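You operate a simulated robot arm through the tools that you are given. There is no shell and no other tool.

You are at the controls of a simulated robot arm. One attempt, no reset.

JOB
Clamp the moulding with yellow ends in the cradle and sand its top smooth.
Fine: stop up to it, black knob at TIGHT; put the sanding block back.

Only the result counts: the job must be done as asked and must still hold three seconds after the hand-in. Knocking over, shifting, dropping, spilling or breaking anything else fails it.

ROBOT AND FRAMES
A 7-joint arm with a two-finger gripper, fixed in place. Base frame: the origin is at the foot of the arm, x ahead of it, y to its left, z up; the work surface is at about z = 950. Readings come in mm, rad, newtons and seconds.
With the tool pointing down near the work surface it reaches from about 320 to 720 mm from the base axis. Its first joint turns from -1.152 to 1.152 rad. Payload 2.45 kg.
The tool frame sits at the grasp point between the pads (the TCP): z along the fingers, y along the line on which they close. The tips reach 26 mm beyond it. Largest opening 96 mm; the body of the gripper starts 69 mm behind the TCP.
Orientation is told as [roll, pitch, yaw] about the base's x, y, z axes, in that order, counted from this pose: with the fingers straight down and closing along the base's y, the tool's x points along the base's -x, its y along +y and its z along -z.

CONTROLS
- The arm moves only by the tool play_rows. Its argument "targets" is a list of rows, each a list of 7 numbers: the opening, from 0 (shut) to 1 (fully open), then the shift along the base's x, y, z in mm, then the turn, a rotation vector about the base's x, y, z in rad. In form: [[hand, tx, ty, tz, rx, ry, rz], ...]. A call has 1 to 20 rows; each row shifts and turns the commanded pose from where the row before left it. Rows are played at 5 a second. More than 50 mm and 0.15 rad between two rows, or a gripper value outside its range, and nothing of the call is played. Where a pose cannot be reached the arm comes as near as it can. A force on the tool above 40 N (or 10 N above the force at the start of the call, whichever is more), or a blocked arm, ends the call early, and 0.2 s more pass. The fingers move at their own pace and stop on an object; they squeeze with about 26 N. The grip force told is the motor's: it shows also when the fingers shut on nothing. Time passes only in rows, and 0.2 s behind the last, so rows that do not move let the fingers close. It gives the time, the measured TCP pose, the force on the tool (base axes), the opening and the grip force at its end, in the units of the frame above (readings bear some noise), with the torque about the TCP (base axes, N m) and any sound that the robot's microphone picked up.
- Cameras (640 x 400 px; columns grow to the right, rows downward): "scene" is fixed at [163.1, -390.5, 1421.2]; the picture's right is [0.80, -0.60, 0.00], its down [-0.36, -0.47, -0.81] and it looks along [0.49, 0.64, -0.59] (base axes); focal length 214 px, centre (320, 200). "wrist" rides on the gripper at [82, 3, -98] in the tool frame; the picture's right is [-0.04, 1.00, 0.00], its down [-0.73, -0.03, -0.68] and it looks along [-0.68, -0.03, 0.73] (tool axes); focal length 256 px, centre (320, 200). There is no depth. A picture from a camera that has moved, and an enlarged one, comes with that camera's place and axes in the base frame and with its lens.
- grab_frame(camera): a new picture of that camera. The clock stands still meanwhile.
- close_up(camera, box): a new picture of the part [left, top, right, bottom] of that camera's present view, enlarged. The clock stands still meanwhile.
- hand_in(): hands the job in; it is judged then, once.

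Places have to be worked out from the pictures, the camera data and where the tool is seen. Open the gripper and draw the arm clear of the work before you hand the job in, unless the task says otherwise.

The tools are called after ">>>" as a command line: name --pt "numbers of a row" for each row, then --argument value for the rest, lists and objects as JSON in quotes. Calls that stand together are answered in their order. play_rows: Moves the arm, as the interface text tells. Its arguments: {"type":"object","properties":{"targets":{"type":"array","items":{"type":"array","items":{"type":"number"}}}},"required":["targets"]} The other tools are called the same way: grab_frame (camera) takes a picture; close_up (camera, box) takes an enlarged picture of a part of a camera's view; hand_in () hands the job in.

At the start:

```text
time: 0.0
tool_pos: [368.1, 36.5, 1320.7]
orientation: [-0.001, 0.001, 0.0]
force: [0.0, -0.1, 0.4]
moment: [0.02, 0.0, -0.01]
gripper_width: 96.0
finger_force: 0.1
```

scene: 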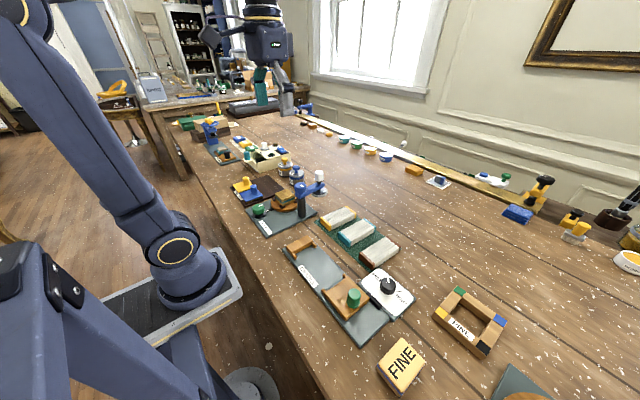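
wrist: 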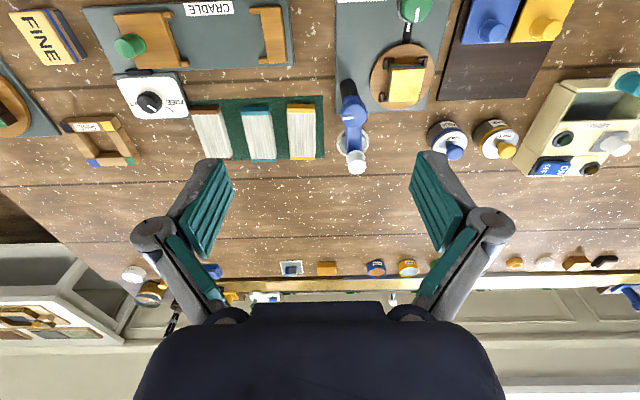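

The pictures show a cradle plate with a moving stop (green knob), a white box with a black knob, three mouldings on a green mat and a sanding block marked FINE. I'll take closer looks first.

>>> close_up --camera "scene" --box '[270, 190, 450, 350]'

>>> close_up --camera "wrist" --box '[0, 0, 340, 190]'

>>> close_up --camera "scene" --box '[340, 240, 560, 400]'

```text
2.50 times, centred on (360, 270) of scene
camera zoom: at [163.1, -390.5, 1421.2], right [0.8, -0.6, 0.0], down [-0.36, -0.47, -0.81], along [0.49, 0.64, -0.59], focal length 536 px, centre (220, 25)
```

zoom: 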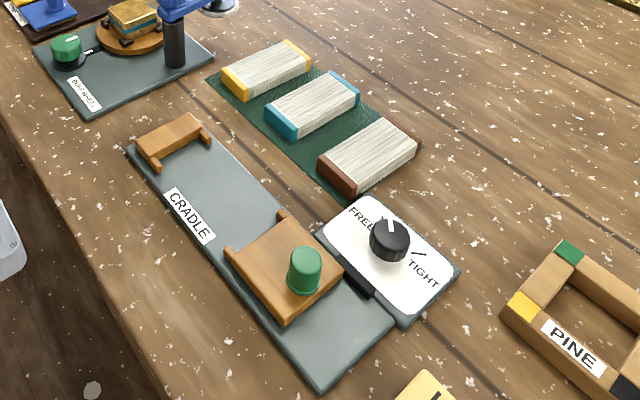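

```text
1.88 times, centred on (170, 95) of wrist
camera zoom: at [287.4, 39.4, 1419.2], right [0.04, 1.0, 0.0], down [0.73, -0.03, 0.68], along [0.68, -0.03, -0.73], focal length 482 px, centre (602, 398)
```

zoom: 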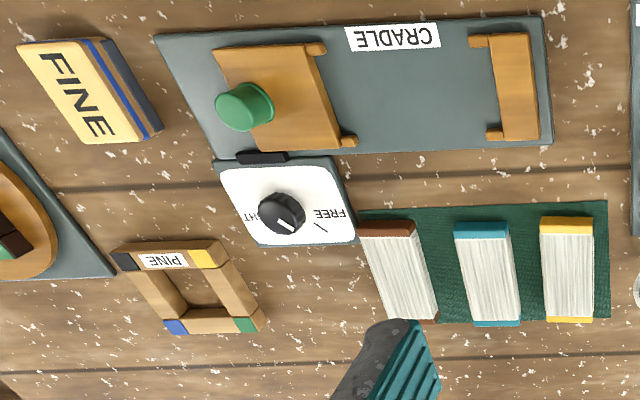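

```text
2.50 times, centred on (450, 320) of scene
camera zoom: at [163.1, -390.5, 1421.2], right [0.8, -0.6, 0.0], down [-0.36, -0.47, -0.81], along [0.49, 0.64, -0.59], focal length 536 px, centre (-5, -100)
```

zoom: 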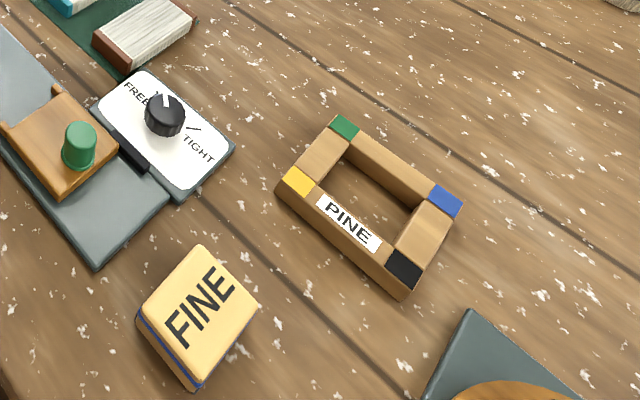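

The cradle's plate lies about x 321–413, y −317…−10, and the yellow-ended moulding at around (525, −8), with its long axis along x. I'll tilt the wrist camera down and move over the cradle for a better survey.

>>> play_rows --pt "1 9 -31 -3 0 0.1 0" --pt "1 9 -31 -3 0 0.1 0" --pt "1 9 -31 -3 0 0.1 0" --pt "1 9 -31 -3 0 0.1 0" --pt "1 9 -31 -3 0 0.1 0" --pt "1 9 -31 -3 0 0.1 0" --pt "1 0 0 0 0 0 0"

>>> grab_frame --camera "wrist"

```text
time: 1.6
tool_pos: [374.5, -106.2, 1293.3]
orientation: [-0.013, 0.416, -0.002]
force: [-0.8, -0.9, -0.1]
moment: [0.02, 0.0, -0.01]
gripper_width: 95.9
finger_force: 0.0
out of reach, approached as far as the arm can: row 4, 5, 6
```

```text
taken
camera wrist: at [339.8, -101.3, 1416.3], right [0.03, 1.0, -0.03], down [0.94, -0.02, 0.33], along [0.33, -0.04, -0.94], focal length 256 px, centre (320, 200)
```

wrist: 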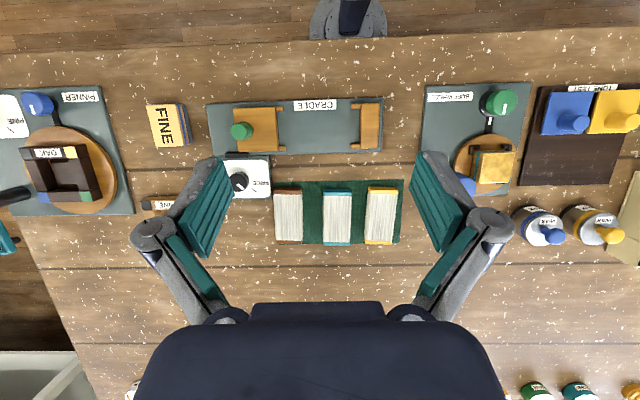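

The tilt was limited by reach, but this overview is good. I'll zoom on the cradle, lock and mouldings for precise pixels.

>>> close_up --camera "wrist" --box '[200, 80, 420, 255]'

>>> close_up --camera "wrist" --box '[130, 80, 300, 215]'

```text
2.29 times, centred on (310, 168) of wrist
camera zoom: at [339.8, -101.3, 1416.3], right [0.03, 1.0, -0.03], down [0.94, -0.02, 0.33], along [0.33, -0.04, -0.94], focal length 585 px, centre (343, 274)
```

zoom: 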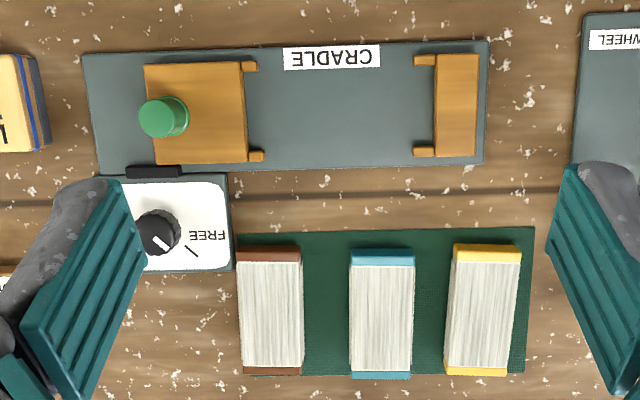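

```text
2.96 times, centred on (215, 148) of wrist
camera zoom: at [339.8, -101.3, 1416.3], right [0.03, 1.0, -0.03], down [0.94, -0.02, 0.33], along [0.33, -0.04, -0.94], focal length 758 px, centre (631, 356)
```

zoom: 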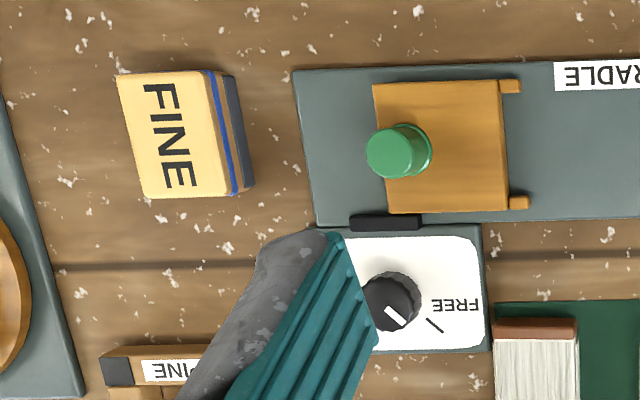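

Moulding centre is roughly (529, −8), cradle prong gap about x 340–396. I'll bring the tool back upright above the moulding for a nearer view.

>>> play_rows --pt "1 32 24 -33 0 -0.104 0" --pt "1 32 24 -33 0 -0.104 0" --pt "1 32 24 -33 0 -0.104 0" --pt "1 32 24 -33 0 -0.104 0" --pt "1 0 0 0 0 0 0"

>>> grab_frame --camera "wrist"

>>> grab_frame --camera "scene"

```text
refused: row 1 steps farther than a row can; nothing moved
```

```text
taken
camera wrist: at [339.8, -101.3, 1416.3], right [0.03, 1.0, -0.03], down [0.94, -0.02, 0.33], along [0.33, -0.04, -0.94], focal length 256 px, centre (320, 200)
```

wrist: 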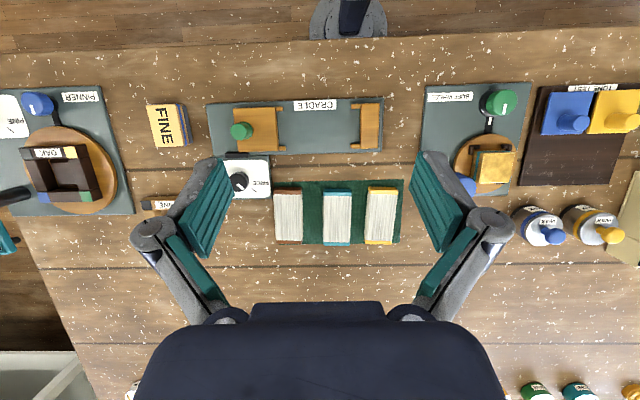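

```text
taken
```

scene: 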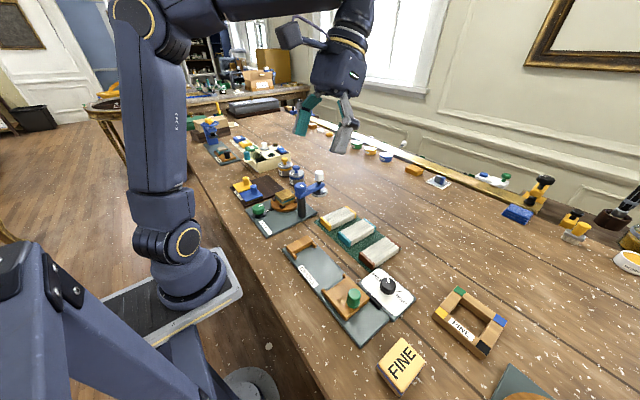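

The step was slightly above 50 mm; I'll use smaller ones.

>>> play_rows --pt "1 25 19 -26 0 -0.083 0" --pt "1 25 19 -26 0 -0.083 0" --pt "1 25 19 -26 0 -0.083 0" --pt "1 25 19 -26 0 -0.083 0" --pt "1 25 19 -26 0 -0.083 0" --pt "1 0 0 0 0 0 0"

>>> grab_frame --camera "wrist"

```text
time: 3.0
tool_pos: [498.6, -11.4, 1162.4]
orientation: [-0.015, -0.002, -0.004]
force: [0.2, -1.3, -0.2]
moment: [0.0, 0.01, 0.01]
gripper_width: 95.9
finger_force: 0.1
```

```text
taken
camera wrist: at [417.3, -6.5, 1260.9], right [0.04, 1.0, -0.01], down [0.73, -0.02, 0.68], along [0.68, -0.04, -0.73], focal length 256 px, centre (320, 200)
```

wrist: 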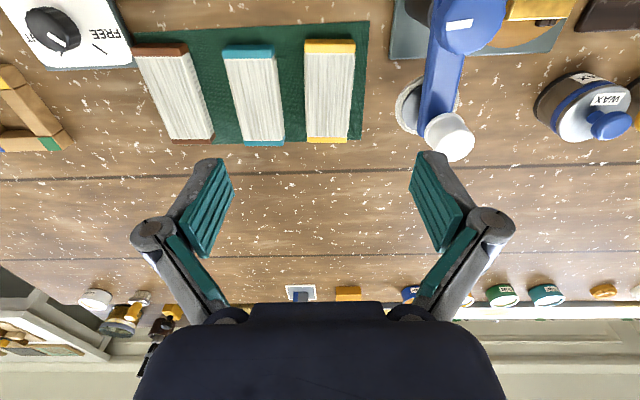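

Upright and above the moulding area. I'll zoom for exact edges of the yellow moulding and its neighbour.

>>> close_up --camera "wrist" --box '[200, 10, 400, 160]'

>>> close_up --camera "scene" --box '[300, 195, 400, 275]'

```text
2.67 times, centred on (300, 85) of wrist
camera zoom: at [417.3, -6.5, 1260.9], right [0.04, 1.0, -0.01], down [0.73, -0.02, 0.68], along [0.68, -0.04, -0.73], focal length 683 px, centre (373, 507)
```

zoom: 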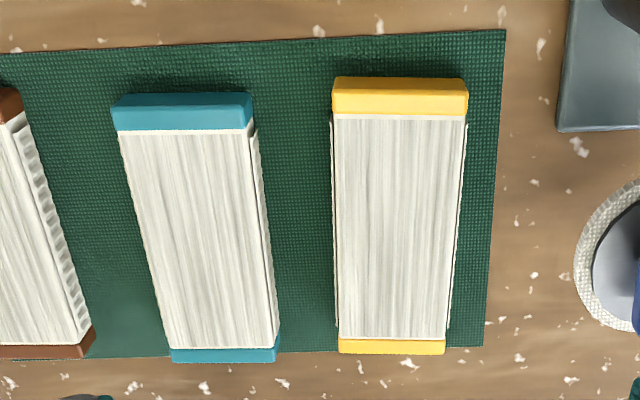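

```text
5.00 times, centred on (350, 235) of scene
camera zoom: at [163.2, -390.5, 1421.2], right [0.8, -0.6, 0.0], down [-0.36, -0.47, -0.81], along [0.49, 0.64, -0.59], focal length 1072 px, centre (170, 25)
```

zoom: 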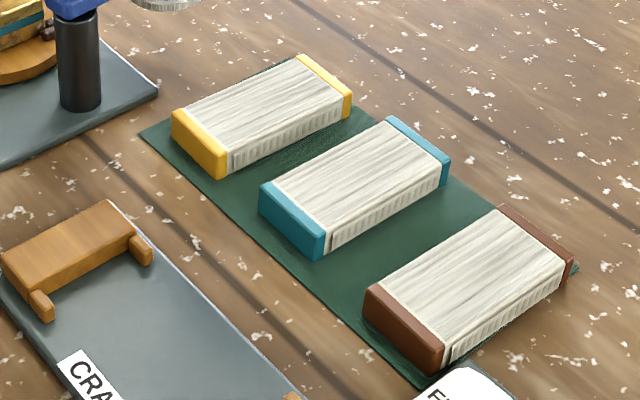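

Yellow moulding: centre ≈ (533, −6), top z ≈ 970, about 112 × 51 mm, turned about −0.055 rad. Before grasping, I'll test a +90° turn over the cradle and measure the stop's prongs from there.

>>> play_rows --pt "1 -12 -9 0 0.013 0 0.1428" --pt "1 -12 -9 0 0 0 0.1428" --pt "1 -12 -9 0 0 0 0.1428" --pt "1 -12 -9 0 0 0 0.1428" --pt "1 -12 -9 0 0 0 0.1428" --pt "1 -12 -9 0 0 0 0.1428" --pt "1 -12 -9 0 0 0 0.1428" --pt "1 -12 -9 0 0 0 0.1428" --pt "1 -12 -9 0 0 0 0.1428" --pt "1 -12 -9 0 0 0 0.1428" --pt "1 -12 -9 0 0 0 0.1428" --pt "1 0 0 0 0 0 0"

>>> grab_frame --camera "wrist"

```text
time: 5.6
tool_pos: [367.3, -110.2, 1162.3]
orientation: [0.0, -0.004, 1.57]
force: [0.4, 0.1, -0.2]
moment: [0.02, -0.03, 0.01]
gripper_width: 96.0
finger_force: 0.0
```

```text
taken
camera wrist: at [364.4, -192.6, 1260.9], right [-1.0, 0.04, 0.0], down [0.03, 0.73, 0.68], along [0.03, 0.68, -0.73], focal length 256 px, centre (320, 200)
```

wrist: 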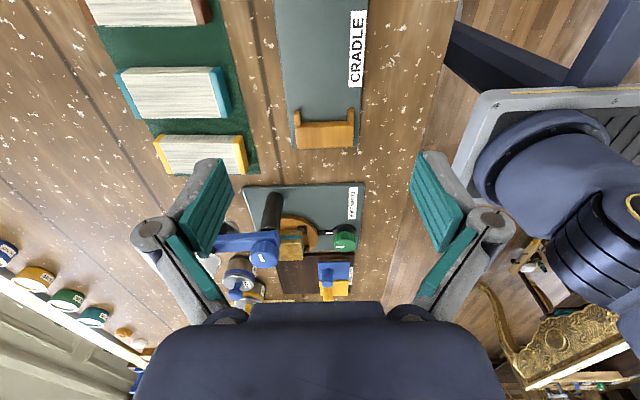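

The +90° turn works. I'll zoom on the fixed stop for prong spacing.

>>> close_up --camera "wrist" --box '[260, 60, 400, 170]'

>>> close_up --camera "scene" --box '[275, 225, 405, 350]'

```text
3.64 times, centred on (330, 115) of wrist
camera zoom: at [364.4, -192.6, 1260.9], right [-1.0, 0.04, 0.0], down [0.03, 0.73, 0.68], along [0.03, 0.68, -0.73], focal length 931 px, centre (284, 509)
```

zoom: 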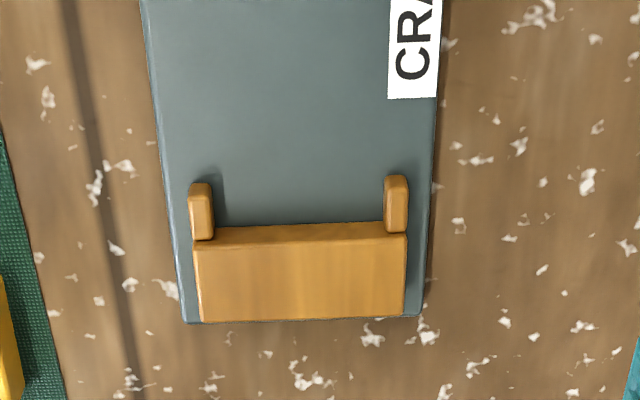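

```text
3.20 times, centred on (340, 288) of scene
camera zoom: at [163.1, -390.6, 1421.2], right [0.8, -0.6, 0.0], down [-0.36, -0.47, -0.81], along [0.49, 0.64, -0.59], focal length 686 px, centre (256, -80)
```

zoom: 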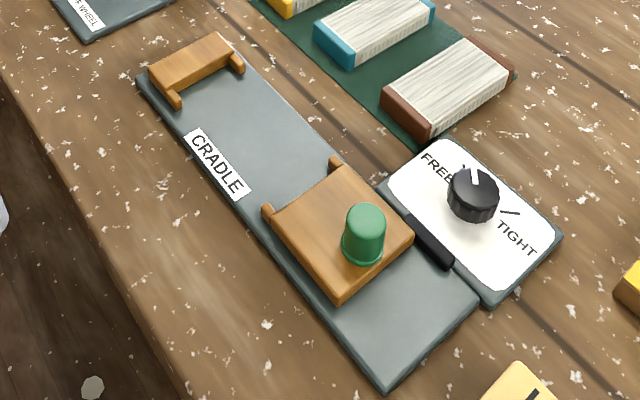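

Prong gap is about 56 mm (x ≈ 337–393), just enough for the 51 mm moulding. Now I return to yaw ≈ −0.055 above the yellow moulding with the fingers at about 65 mm, and stop above it to check alignment.

>>> play_rows --pt "0.7 15 9.5 0 0 0 -0.1477" --pt "0.7 15 9.5 0 0 0 -0.1477" --pt "0.7 15 9.5 0 0 0 -0.1477" --pt "0.7 15 9.5 0 0 0 -0.1477" --pt "0.7 15 9.5 0 0 0 -0.1477" --pt "0.7 15 9.5 0 0 0 -0.1477" --pt "0.7 15 9.5 0 0 0 -0.1477" --pt "0.7 15 9.5 0 0 0 -0.1477" --pt "0.7 15 9.5 0 0 0 -0.1477" --pt "0.7 15 9.5 0 0 0 -0.1477" --pt "0.7 15 9.5 0 0 0 -0.1477" --pt "0.7 0 0 -45 0 0 0" --pt "0.7 0 0 -45 0 0 0" --pt "0.7 0 0 -30 0 0 0" --pt "0.7 0 0 0 0 0 0"

>>> grab_frame --camera "wrist"

>>> close_up --camera "scene" --box '[290, 170, 410, 270]'

```text
time: 8.8
tool_pos: [531.9, -4.5, 1042.5]
orientation: [0.0, -0.001, -0.059]
force: [-1.2, -0.5, -0.4]
moment: [-0.02, 0.01, 0.02]
gripper_width: 67.4
finger_force: 0.1
```

```text
taken
camera wrist: at [450.3, 2.6, 1140.9], right [0.1, 1.0, 0.0], down [0.73, -0.07, 0.68], along [0.68, -0.07, -0.73], focal length 256 px, centre (320, 200)
```

wrist: 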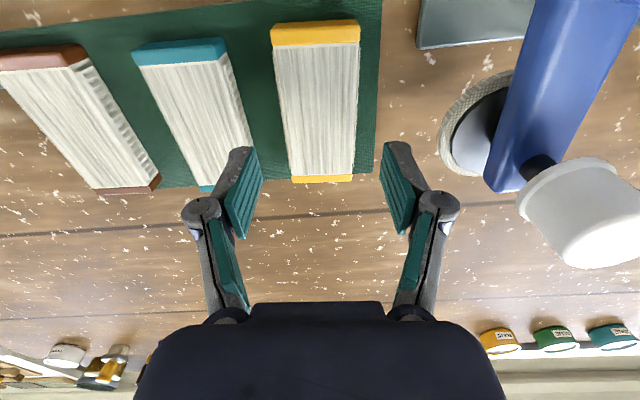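

```text
4.00 times, centred on (350, 220) of scene
camera zoom: at [163.1, -390.5, 1421.2], right [0.8, -0.6, 0.0], down [-0.36, -0.47, -0.81], along [0.49, 0.64, -0.59], focal length 858 px, centre (200, 120)
```

zoom: 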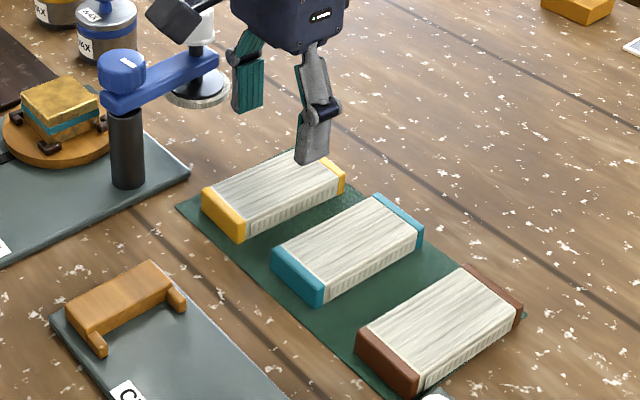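

Aligned within about 1 mm laterally and in angle; the blue arm is about 30 mm clear. Descending so the fingertips are just above the mat (TCP z ≈ 981), still open.

>>> play_rows --pt "0.7 1 -1 -20 0 0 0" --pt "0.7 0 0 -20 0 0 0" --pt "0.7 0 0 -14 0 0 0" --pt "0.7 0 0 -7 0 0 0" --pt "0.7 0 0 0 0 0 0"

>>> grab_frame --camera "wrist"

>>> close_up --camera "scene" --box '[290, 170, 410, 270]'

```text
time: 10.0
tool_pos: [533.5, -6.9, 981.2]
orientation: [0.0, -0.001, -0.056]
force: [0.3, 0.5, 0.5]
moment: [-0.01, -0.02, 0.01]
gripper_width: 67.3
finger_force: 0.0
```

```text
taken
camera wrist: at [452.4, 1.0, 1080.2], right [0.1, 1.0, 0.0], down [0.73, -0.07, 0.68], along [0.68, -0.07, -0.73], focal length 256 px, centre (320, 200)
```

wrist: 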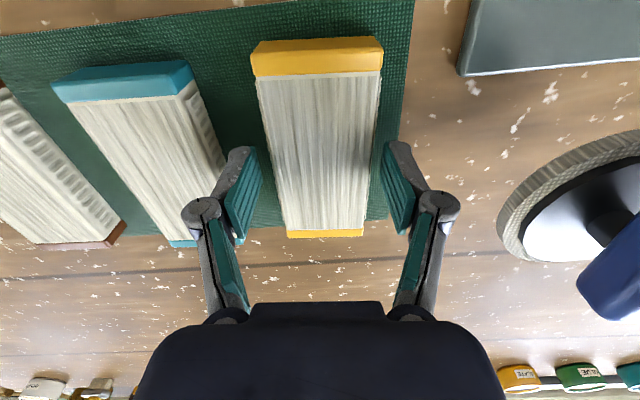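

```text
4.00 times, centred on (350, 220) of scene
camera zoom: at [163.1, -390.5, 1421.2], right [0.8, -0.6, 0.0], down [-0.36, -0.47, -0.81], along [0.49, 0.64, -0.59], focal length 858 px, centre (200, 120)
```

zoom: 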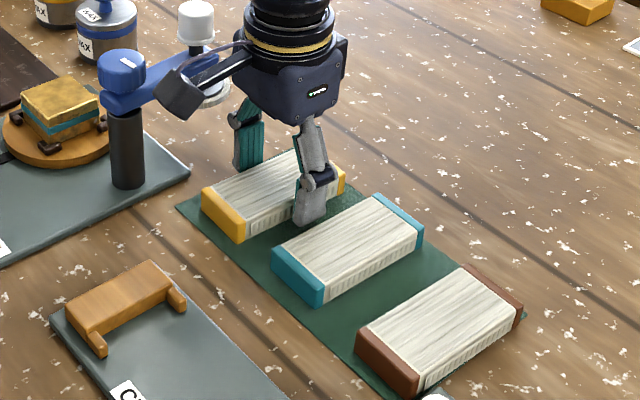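

The fingers straddle the moulding freely with no contact. Closing now.

>>> play_rows --pt "0.45 0 0 0 0 0 0" --pt "0.0 0 0 0 0 0 0" --pt "0.0 0 0 0 0 0 0" --pt "0.0 0 0 0 0 0 0"

>>> grab_frame --camera "wrist"

```text
time: 11.0
tool_pos: [533.9, -6.8, 983.0]
orientation: [-0.001, -0.002, -0.057]
force: [-0.2, 0.1, 1.4]
moment: [0.01, -0.01, 0.01]
gripper_width: 49.4
finger_force: 25.7
```

```text
taken
camera wrist: at [452.4, 1.0, 1080.5], right [0.1, 1.0, 0.0], down [0.73, -0.07, 0.68], along [0.68, -0.07, -0.73], focal length 256 px, centre (320, 200)
```

wrist: 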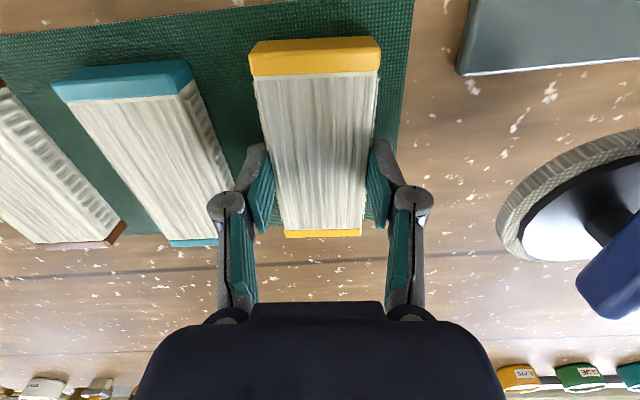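

Gripped at 49.4 mm. Lifting straight up and checking the hold.

>>> play_rows --pt "0 0 0 10 0 0 0" --pt "0 0 0 25 0 0 0" --pt "0 0 0 40 0 0 0" --pt "0 0 0 40 0 0 0" --pt "0 0 0 0 0 0 0"

>>> grab_frame --camera "wrist"

```text
time: 12.2
tool_pos: [532.4, -4.7, 1097.7]
orientation: [0.0, -0.001, -0.056]
force: [0.1, 0.3, -1.1]
moment: [0.02, 0.0, 0.0]
gripper_width: 0.0
finger_force: 26.4
```

```text
taken
camera wrist: at [451.7, 1.8, 1196.0], right [0.1, 1.0, 0.0], down [0.73, -0.07, 0.68], along [0.68, -0.07, -0.73], focal length 256 px, centre (320, 200)
```

wrist: 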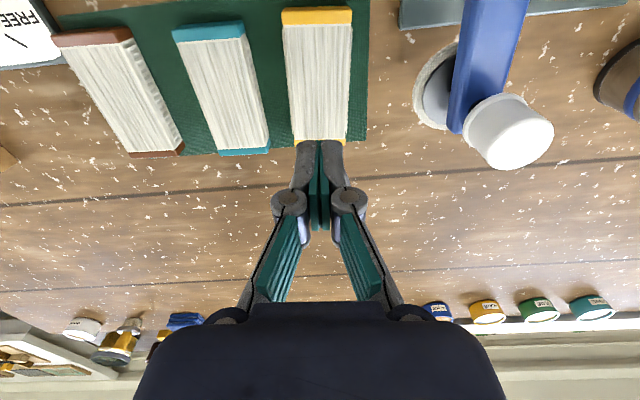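

The fingers closed to 0: the moulding slipped out and stayed on the mat. I'll look closely at it and its side profile before gripping lower.

>>> close_up --camera "wrist" --box '[160, 0, 370, 160]'

>>> close_up --camera "scene" --box '[315, 200, 375, 250]'

```text
2.50 times, centred on (265, 80) of wrist
camera zoom: at [451.7, 1.8, 1196.0], right [0.1, 1.0, 0.0], down [0.73, -0.07, 0.68], along [0.68, -0.07, -0.73], focal length 640 px, centre (458, 500)
```

zoom: 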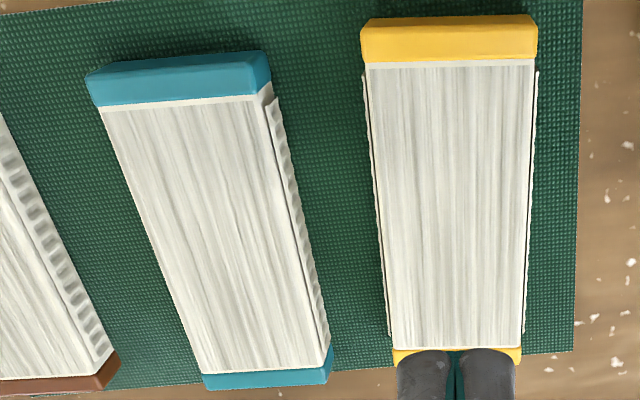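

```text
8.00 times, centred on (345, 225) of scene
camera zoom: at [163.1, -390.5, 1421.2], right [0.8, -0.6, 0.0], down [-0.36, -0.47, -0.81], along [0.49, 0.64, -0.59], focal length 1716 px, centre (120, 0)
```

zoom: 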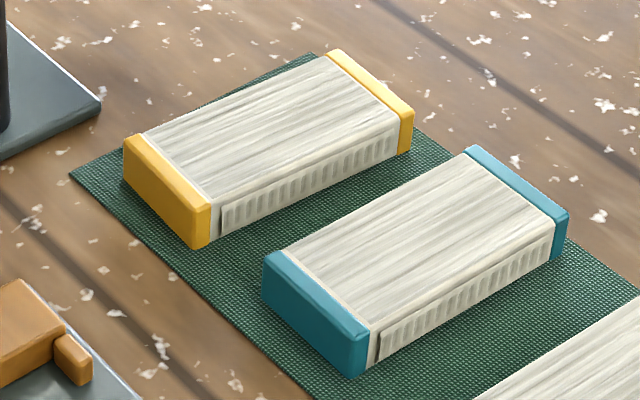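

The moulding hasn't moved; my grip was just on the upper lip, above the ribbed grip panels. I'll reopen, go a few mm lower and watch the force for contact.

>>> play_rows --pt "0.7 0 0 0 0 0 0" --pt "0.7 0 0 0 0 0 0" --pt "0.7 0 0 0 0 0 0" --pt "0.7 0 0 0 0 0 0" --pt "0.7 0 0 -40 0 0 0" --pt "0.7 0 0 -40 0 0 0" --pt "0.7 0 0 -25 0 0 0" --pt "0.7 0 0 -10 0 0 0" --pt "0.7 0 0 -3 0 0 0" --pt "0.7 0 0 0 0 0 0" --pt "0.7 0 0 0 0 0 0"

>>> grab_frame --camera "wrist"

>>> close_up --camera "scene" --box '[315, 190, 375, 240]'

```text
time: 14.6
tool_pos: [534.3, -5.4, 978.5]
orientation: [0.0, -0.001, -0.057]
force: [0.2, -0.8, 0.4]
moment: [-0.02, 0.0, -0.02]
gripper_width: 67.5
finger_force: 0.1
```

```text
taken
camera wrist: at [452.3, 1.6, 1077.3], right [0.1, 1.0, 0.0], down [0.73, -0.07, 0.68], along [0.68, -0.07, -0.73], focal length 256 px, centre (320, 200)
```

wrist: 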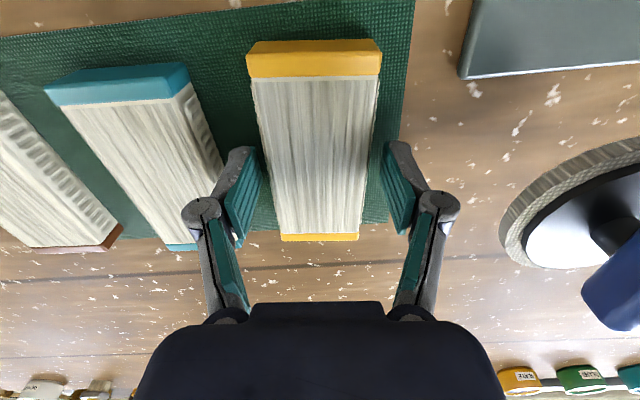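

```text
8.00 times, centred on (345, 215) of scene
camera zoom: at [163.1, -390.5, 1421.2], right [0.8, -0.6, 0.0], down [-0.36, -0.47, -0.81], along [0.49, 0.64, -0.59], focal length 1716 px, centre (120, 80)
```

zoom: 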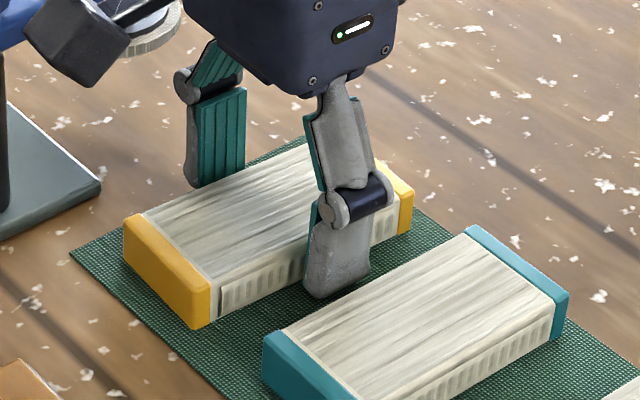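

Fingertips now sit near the mat with no contact yet. I'll ease down in 1 mm steps and read the force.

>>> play_rows --pt "0.7 0 0 -1 0 0 0" --pt "0.7 0 0 -1 0 0 0" --pt "0.7 0 0 0 0 0 0"

```text
time: 15.4
tool_pos: [534.2, -6.2, 976.7]
orientation: [0.0, -0.002, -0.058]
force: [0.6, 0.4, -0.4]
moment: [-0.02, 0.01, -0.01]
gripper_width: 67.1
finger_force: 0.1
```

No contact yet. Two more mm down.

>>> play_rows --pt "0.7 0 0 -1 0 0 0" --pt "0.7 0 0 0 0 0 0"

>>> close_up --camera "scene" --box '[325, 200, 365, 235]'

```text
time: 16.0
tool_pos: [533.5, -6.7, 976.0]
orientation: [0.0, -0.001, -0.058]
force: [0.7, -0.6, 0.2]
moment: [0.01, 0.02, -0.03]
gripper_width: 67.2
finger_force: 0.1
```

```text
11.43 times, centred on (345, 218) of scene
camera zoom: at [163.1, -390.5, 1421.2], right [0.8, -0.6, 0.0], down [-0.36, -0.47, -0.81], along [0.49, 0.64, -0.59], focal length 2451 px, centre (34, 0)
```

zoom: 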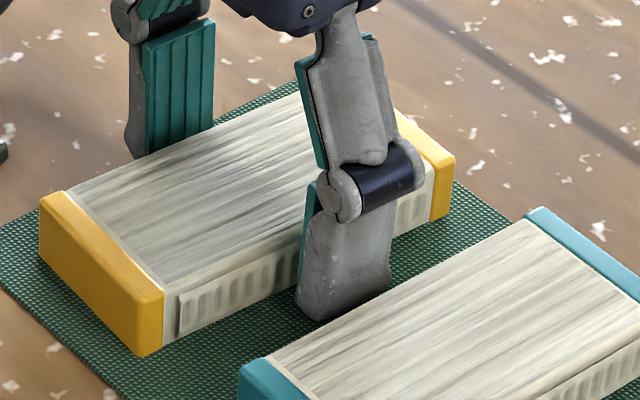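

The tips are now right next to the mat, well over the ribbed panels. Closing, letting the grip settle, then lifting only a few mm slowly.

>>> play_rows --pt "0 0 0 0 0 0 0" --pt "0 0 0 0 0 0 0" --pt "0 0 0 0 0 0 0" --pt "0 0 0 0 0 0 0" --pt "0 0 0 0 0 0 0" --pt "0 0 0 0 0 0 0"

>>> play_rows --pt "0 0 0 2 0 0 0" --pt "0 0 0 2 0 0 0" --pt "0 0 0 2 0 0 0"

>>> close_up --camera "scene" --box '[315, 190, 375, 240]'

```text
time: 17.4
tool_pos: [533.0, -6.8, 975.7]
orientation: [-0.001, -0.002, -0.056]
force: [0.1, 0.3, 2.5]
moment: [0.01, 0.04, -0.05]
gripper_width: 49.4
finger_force: 25.9
```

```text
time: 18.2
tool_pos: [533.5, -6.0, 981.9]
orientation: [0.0, -0.004, -0.058]
force: [-0.1, 0.1, -0.7]
moment: [0.02, 0.02, 0.0]
gripper_width: 49.1
finger_force: 26.3
```

```text
8.00 times, centred on (345, 215) of scene
camera zoom: at [163.2, -390.5, 1421.2], right [0.8, -0.6, 0.0], down [-0.36, -0.47, -0.81], along [0.49, 0.64, -0.59], focal length 1716 px, centre (120, 80)
```

zoom: 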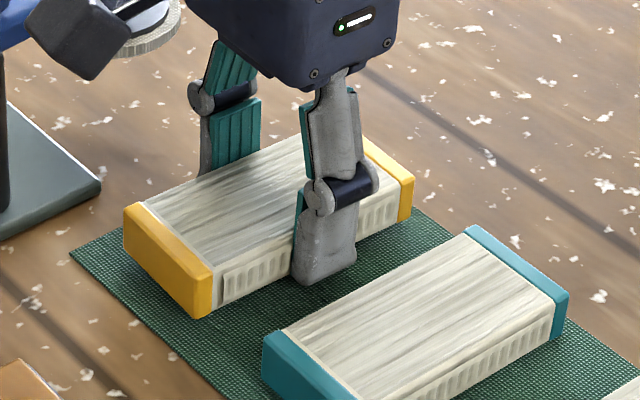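

It's lifting now (width 49, the cap edge is higher). I'll continue slowly.

>>> play_rows --pt "0 0 0 4 0 0 0" --pt "0 0 0 6 0 0 0" --pt "0 0 0 8 0 0 0" --pt "0 0 0 8 0 0 0" --pt "0 0 0 8 0 0 0" --pt "0 0 0 8 0 0 0" --pt "0 0 0 6 0 0 0" --pt "0 0 0 0 0 0 0"

>>> grab_frame --camera "wrist"

>>> close_up --camera "scene" --box '[305, 165, 395, 240]'

```text
time: 20.0
tool_pos: [532.5, -5.7, 1029.8]
orientation: [0.0, -0.002, -0.057]
force: [-1.2, -0.8, -0.2]
moment: [0.0, -0.04, -0.01]
gripper_width: 49.3
finger_force: 26.2
```

```text
taken
camera wrist: at [452.2, 1.2, 1128.7], right [0.1, 1.0, 0.0], down [0.73, -0.07, 0.68], along [0.68, -0.07, -0.73], focal length 256 px, centre (320, 200)
```

wrist: 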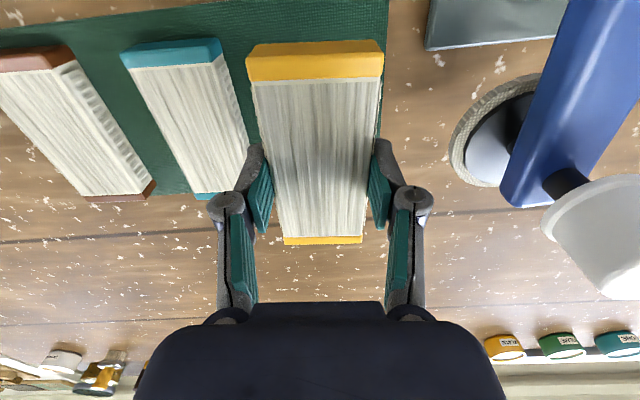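

```text
5.33 times, centred on (350, 202) of scene
camera zoom: at [163.2, -390.5, 1421.2], right [0.8, -0.6, 0.0], down [-0.36, -0.47, -0.81], along [0.49, 0.64, -0.59], focal length 1144 px, centre (160, 187)
```

zoom: 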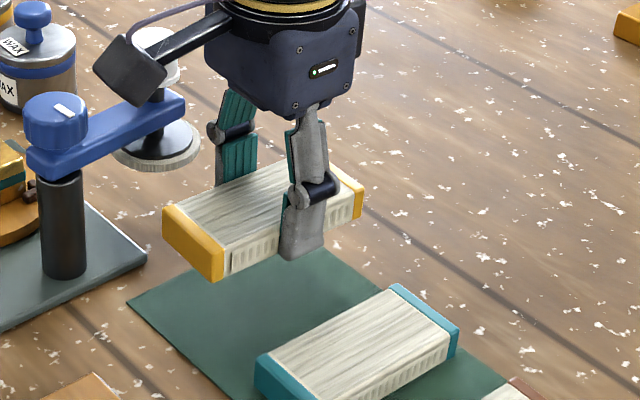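

The moulding is held centred and aligned with the tool. Now I carry it up and over the cradle while turning to +90°, stopping well above to compare moulding and prongs in the picture.

>>> play_rows --pt "0 -10 -20 15 0 0 0" --pt "0 -13.2 -7 1.25 0 0 0.1356" --pt "0 -13.2 -7 1.25 0 0 0.1356" --pt "0 -13.2 -7 1.25 0 0 0.1356" --pt "0 -13.2 -7 1.25 0 0 0.1356" --pt "0 -13.2 -7 1.25 0 0 0.1356" --pt "0 -13.2 -7 1.25 0 0 0.1356" --pt "0 -13.2 -7 1.25 0 0 0.1356" --pt "0 -13.2 -7 1.25 0 0 0.1356" --pt "0 -13.2 -7 1.25 0 0 0.1356" --pt "0 -13.2 -7 1.25 0 0 0.1356" --pt "0 -13.2 -7 1.25 0 0 0.1356" --pt "0 -13.2 -7 1.25 0 0 0.1356" --pt "0 0 0 0 0 0 0"

>>> grab_frame --camera "wrist"

>>> grab_frame --camera "scene"

```text
time: 23.0
tool_pos: [364.5, -109.9, 1059.5]
orientation: [0.0, -0.001, 1.573]
force: [0.5, -0.6, 0.4]
moment: [0.0, 0.02, -0.05]
gripper_width: 49.2
finger_force: 26.2
```

```text
taken
camera wrist: at [362.0, -192.5, 1157.7], right [-1.0, 0.04, 0.0], down [0.03, 0.73, 0.68], along [0.03, 0.68, -0.73], focal length 256 px, centre (320, 200)
```

wrist: 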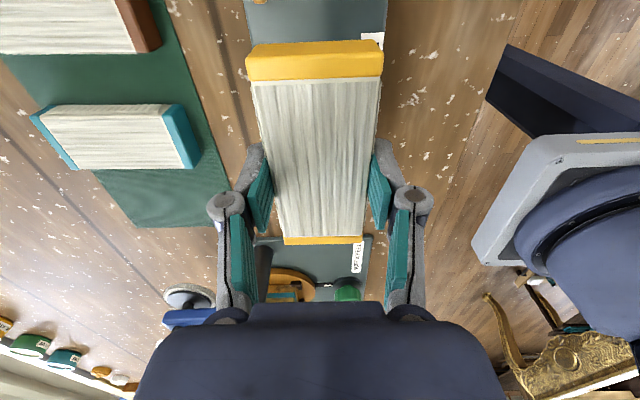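

```text
taken
```

scene: 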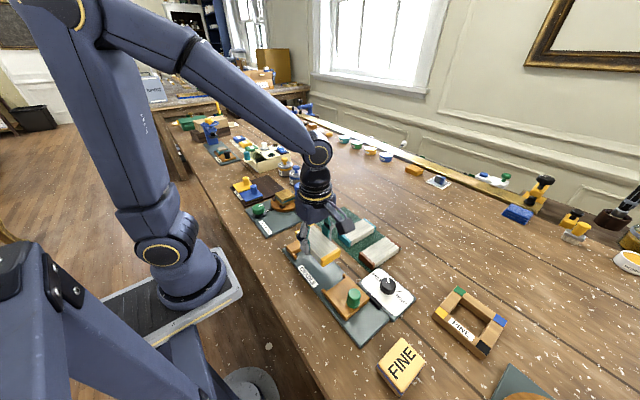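

Carried fine; tool centre x ≈ 365.0 vs. prong-gap centre ≈ 364.5, and ends have about 8 mm spare on both sides. Lowering to just above the prongs, then check from the scene camera.

>>> play_rows --pt "0 -0.4 0 -15 0 0 0" --pt "0 0 0 -15 0 0 0" --pt "0 0 0 -15 0 0 0" --pt "0 0 0 -13 0 0 0" --pt "0 0 0 0 0 0 0"

>>> grab_frame --camera "wrist"

>>> close_up --camera "scene" --box '[275, 205, 375, 290]'

```text
time: 24.2
tool_pos: [363.9, -109.8, 1001.5]
orientation: [0.001, -0.001, 1.571]
force: [0.3, 0.1, -0.4]
moment: [-0.01, 0.04, 0.02]
gripper_width: 49.3
finger_force: 25.3
```

```text
taken
camera wrist: at [361.4, -192.4, 1100.0], right [-1.0, 0.04, 0.0], down [0.03, 0.73, 0.68], along [0.03, 0.68, -0.73], focal length 256 px, centre (320, 200)
```

wrist: 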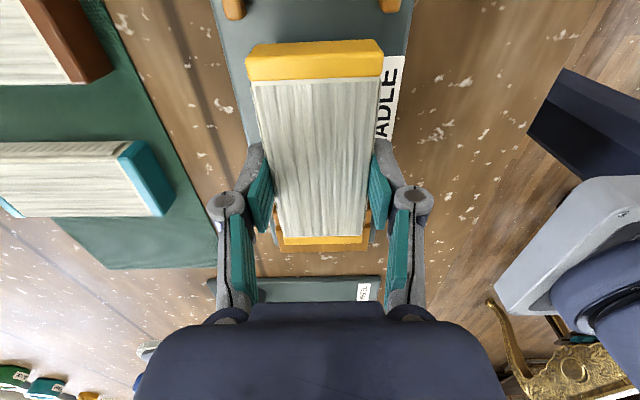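

```text
4.71 times, centred on (325, 248) of scene
camera zoom: at [163.2, -390.6, 1421.2], right [0.8, -0.6, 0.0], down [-0.36, -0.47, -0.81], along [0.49, 0.64, -0.59], focal length 1009 px, centre (296, -24)
```

zoom: 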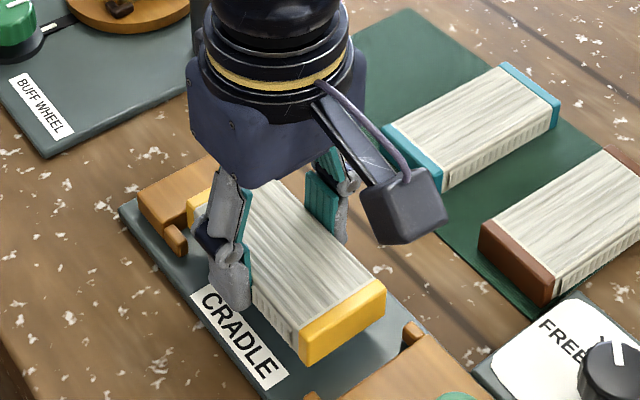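

Now both stops are visible around the moulding. Zooming to check lateral fit at each end.

>>> close_up --camera "wrist" --box '[240, 180, 400, 280]'

>>> close_up --camera "wrist" --box '[210, 0, 410, 125]'

```text
4.00 times, centred on (320, 230) of wrist
camera zoom: at [361.4, -192.4, 1100.0], right [-1.0, 0.04, 0.0], down [0.03, 0.73, 0.68], along [0.03, 0.68, -0.73], focal length 1024 px, centre (320, 80)
```

zoom: 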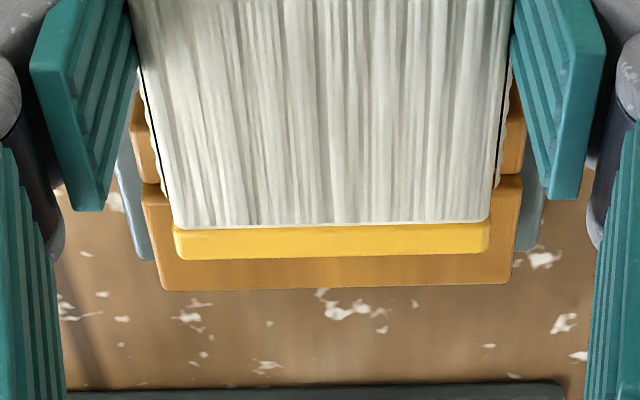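

```text
3.20 times, centred on (310, 62) of wrist
camera zoom: at [361.4, -192.4, 1100.0], right [-1.0, 0.04, 0.0], down [0.03, 0.73, 0.68], along [0.03, 0.68, -0.73], focal length 819 px, centre (352, 640)
```

zoom: 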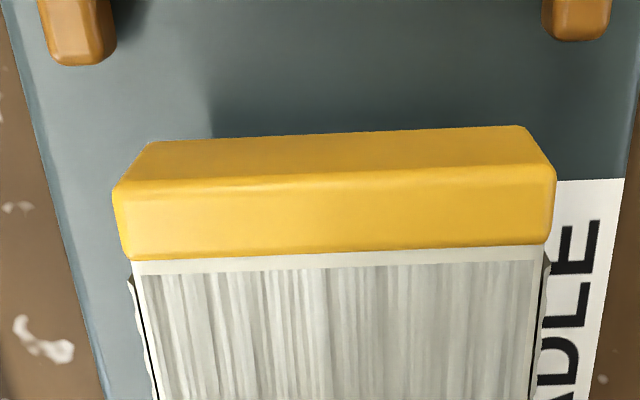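

Lateral fit is within about 0.5 mm at both ends (prong centre ~0.5 mm toward +x). I correct that and lower to just above the plate.

>>> play_rows --pt "0 0.5 0 -5 0 0 0" --pt "0 0 0 -5 0 0 0" --pt "0 0 0 -4 0 0 0" --pt "0 0 0 -3 0 0 0" --pt "0 0 0 0 0 0 0"

>>> close_up --camera "scene" --box '[275, 205, 375, 290]'

>>> grab_frame --camera "wrist"

```text
time: 25.4
tool_pos: [365.4, -110.5, 984.9]
orientation: [-0.001, -0.001, 1.571]
force: [-3.2, 1.6, 19.4]
moment: [0.04, 0.11, -0.02]
gripper_width: 49.3
finger_force: 26.1
```

```text
4.71 times, centred on (325, 248) of scene
camera zoom: at [162.8, -390.4, 1421.3], right [0.8, -0.6, 0.0], down [-0.36, -0.47, -0.81], along [0.49, 0.64, -0.59], focal length 1009 px, centre (296, -24)
```

zoom: 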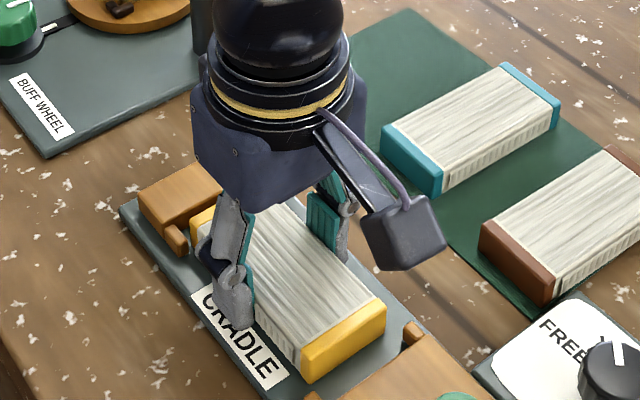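

```text
taken
camera wrist: at [362.0, -192.6, 1083.6], right [-1.0, 0.04, 0.0], down [0.03, 0.73, 0.68], along [0.03, 0.68, -0.73], focal length 256 px, centre (320, 200)
```

wrist: 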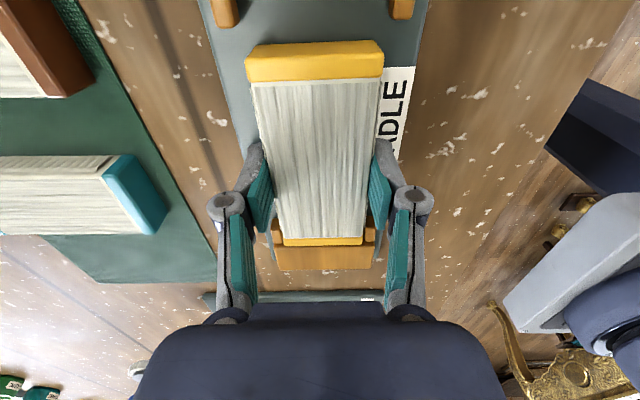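

Contact force 19 N with almost no moment, so it's resting flat on the plate between the prongs. I relieve by 1 mm and open to release.

>>> play_rows --pt "0 0 0 0.7 0 0 0" --pt "0.55 0 0 0 0 0 0" --pt "0.66 0 0 0.5 0 0 0" --pt "0.66 0 0 0 0 0 0" --pt "0.66 0 0 0 0 0 0"

>>> grab_frame --camera "wrist"

>>> close_up --camera "scene" --box '[275, 205, 375, 290]'

```text
time: 26.6
tool_pos: [364.8, -111.4, 985.0]
orientation: [0.0, -0.003, 1.571]
force: [-0.2, -0.8, 0.0]
moment: [-0.01, 0.02, -0.01]
gripper_width: 63.4
finger_force: 0.1
```

```text
taken
camera wrist: at [362.2, -192.9, 1084.3], right [-1.0, 0.04, 0.0], down [0.03, 0.73, 0.68], along [0.03, 0.68, -0.73], focal length 256 px, centre (320, 200)
```

wrist: 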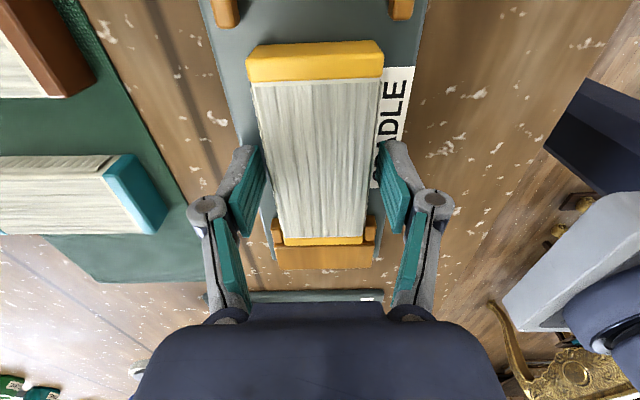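

```text
4.71 times, centred on (325, 248) of scene
camera zoom: at [163.1, -390.5, 1421.2], right [0.8, -0.6, 0.0], down [-0.36, -0.47, -0.81], along [0.49, 0.64, -0.59], focal length 1009 px, centre (296, -24)
```

zoom: 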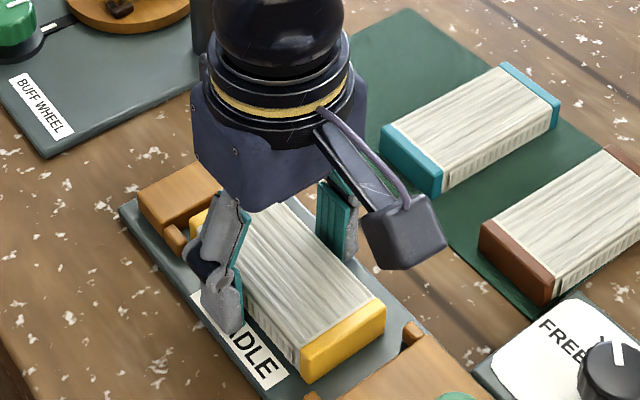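

Released and resting flat. I'll rise and move toward −y to view the moving stop with the green knob and the lock.

>>> play_rows --pt "0.66 0 0 10 0 0 0" --pt "0.66 0 0 30 0 0 0" --pt "0.66 0 0 40 0 0 0" --pt "0.66 0 -20 40 0 0 0" --pt "0.66 0 -40 20 0 0 0" --pt "0.66 0 -40 0 0 0 0" --pt "0.66 0 -40 0 0 0 0" --pt "0.66 0 0 0 0 0 0"

>>> grab_frame --camera "wrist"

>>> close_up --camera "scene" --box '[275, 215, 425, 350]'

```text
time: 28.4
tool_pos: [363.5, -250.3, 1127.1]
orientation: [0.001, -0.001, 1.571]
force: [-0.7, -0.3, 0.7]
moment: [0.0, -0.02, -0.03]
gripper_width: 63.4
finger_force: 0.0
```

```text
taken
camera wrist: at [362.1, -333.3, 1225.3], right [-1.0, 0.04, 0.0], down [0.03, 0.73, 0.68], along [0.03, 0.68, -0.73], focal length 256 px, centre (320, 200)
```

wrist: 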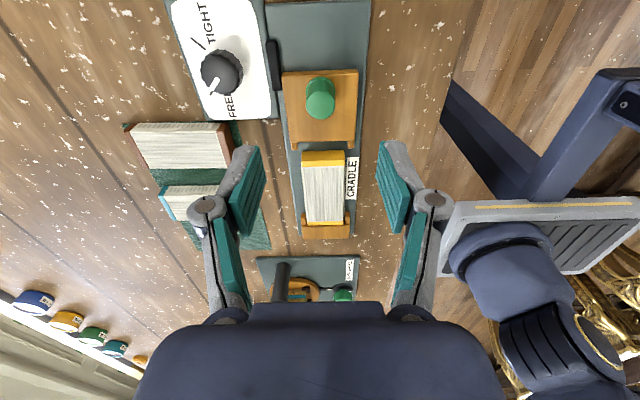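

```text
2.96 times, centred on (350, 282) of scene
camera zoom: at [163.1, -390.6, 1421.2], right [0.8, -0.6, 0.0], down [-0.36, -0.47, -0.81], along [0.49, 0.64, -0.59], focal length 636 px, centre (231, -44)
```

zoom: 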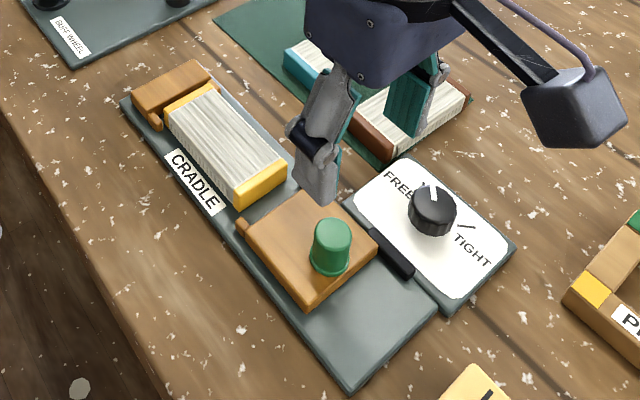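

Good view of stop, lock and knob. Zooming in for coordinates.

>>> close_up --camera "wrist" --box '[160, 0, 380, 137]'

>>> close_up --camera "wrist" --box '[270, 60, 380, 245]'

```text
2.91 times, centred on (270, 68) of wrist
camera zoom: at [362.1, -333.3, 1225.3], right [-1.0, 0.04, 0.0], down [0.03, 0.73, 0.68], along [0.03, 0.68, -0.73], focal length 745 px, centre (466, 582)
```

zoom: 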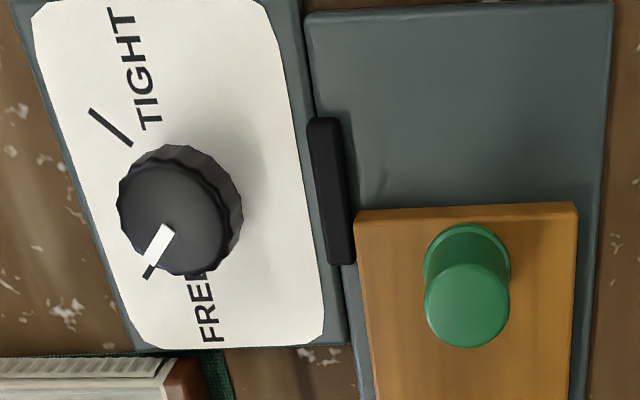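

```text
2.16 times, centred on (325, 152) of wrist
camera zoom: at [362.1, -333.3, 1225.3], right [-1.0, 0.04, 0.0], down [0.03, 0.73, 0.68], along [0.03, 0.68, -0.73], focal length 554 px, centre (309, 303)
```

zoom: 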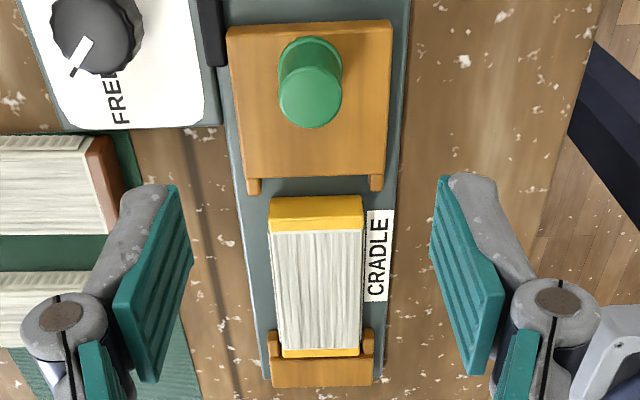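

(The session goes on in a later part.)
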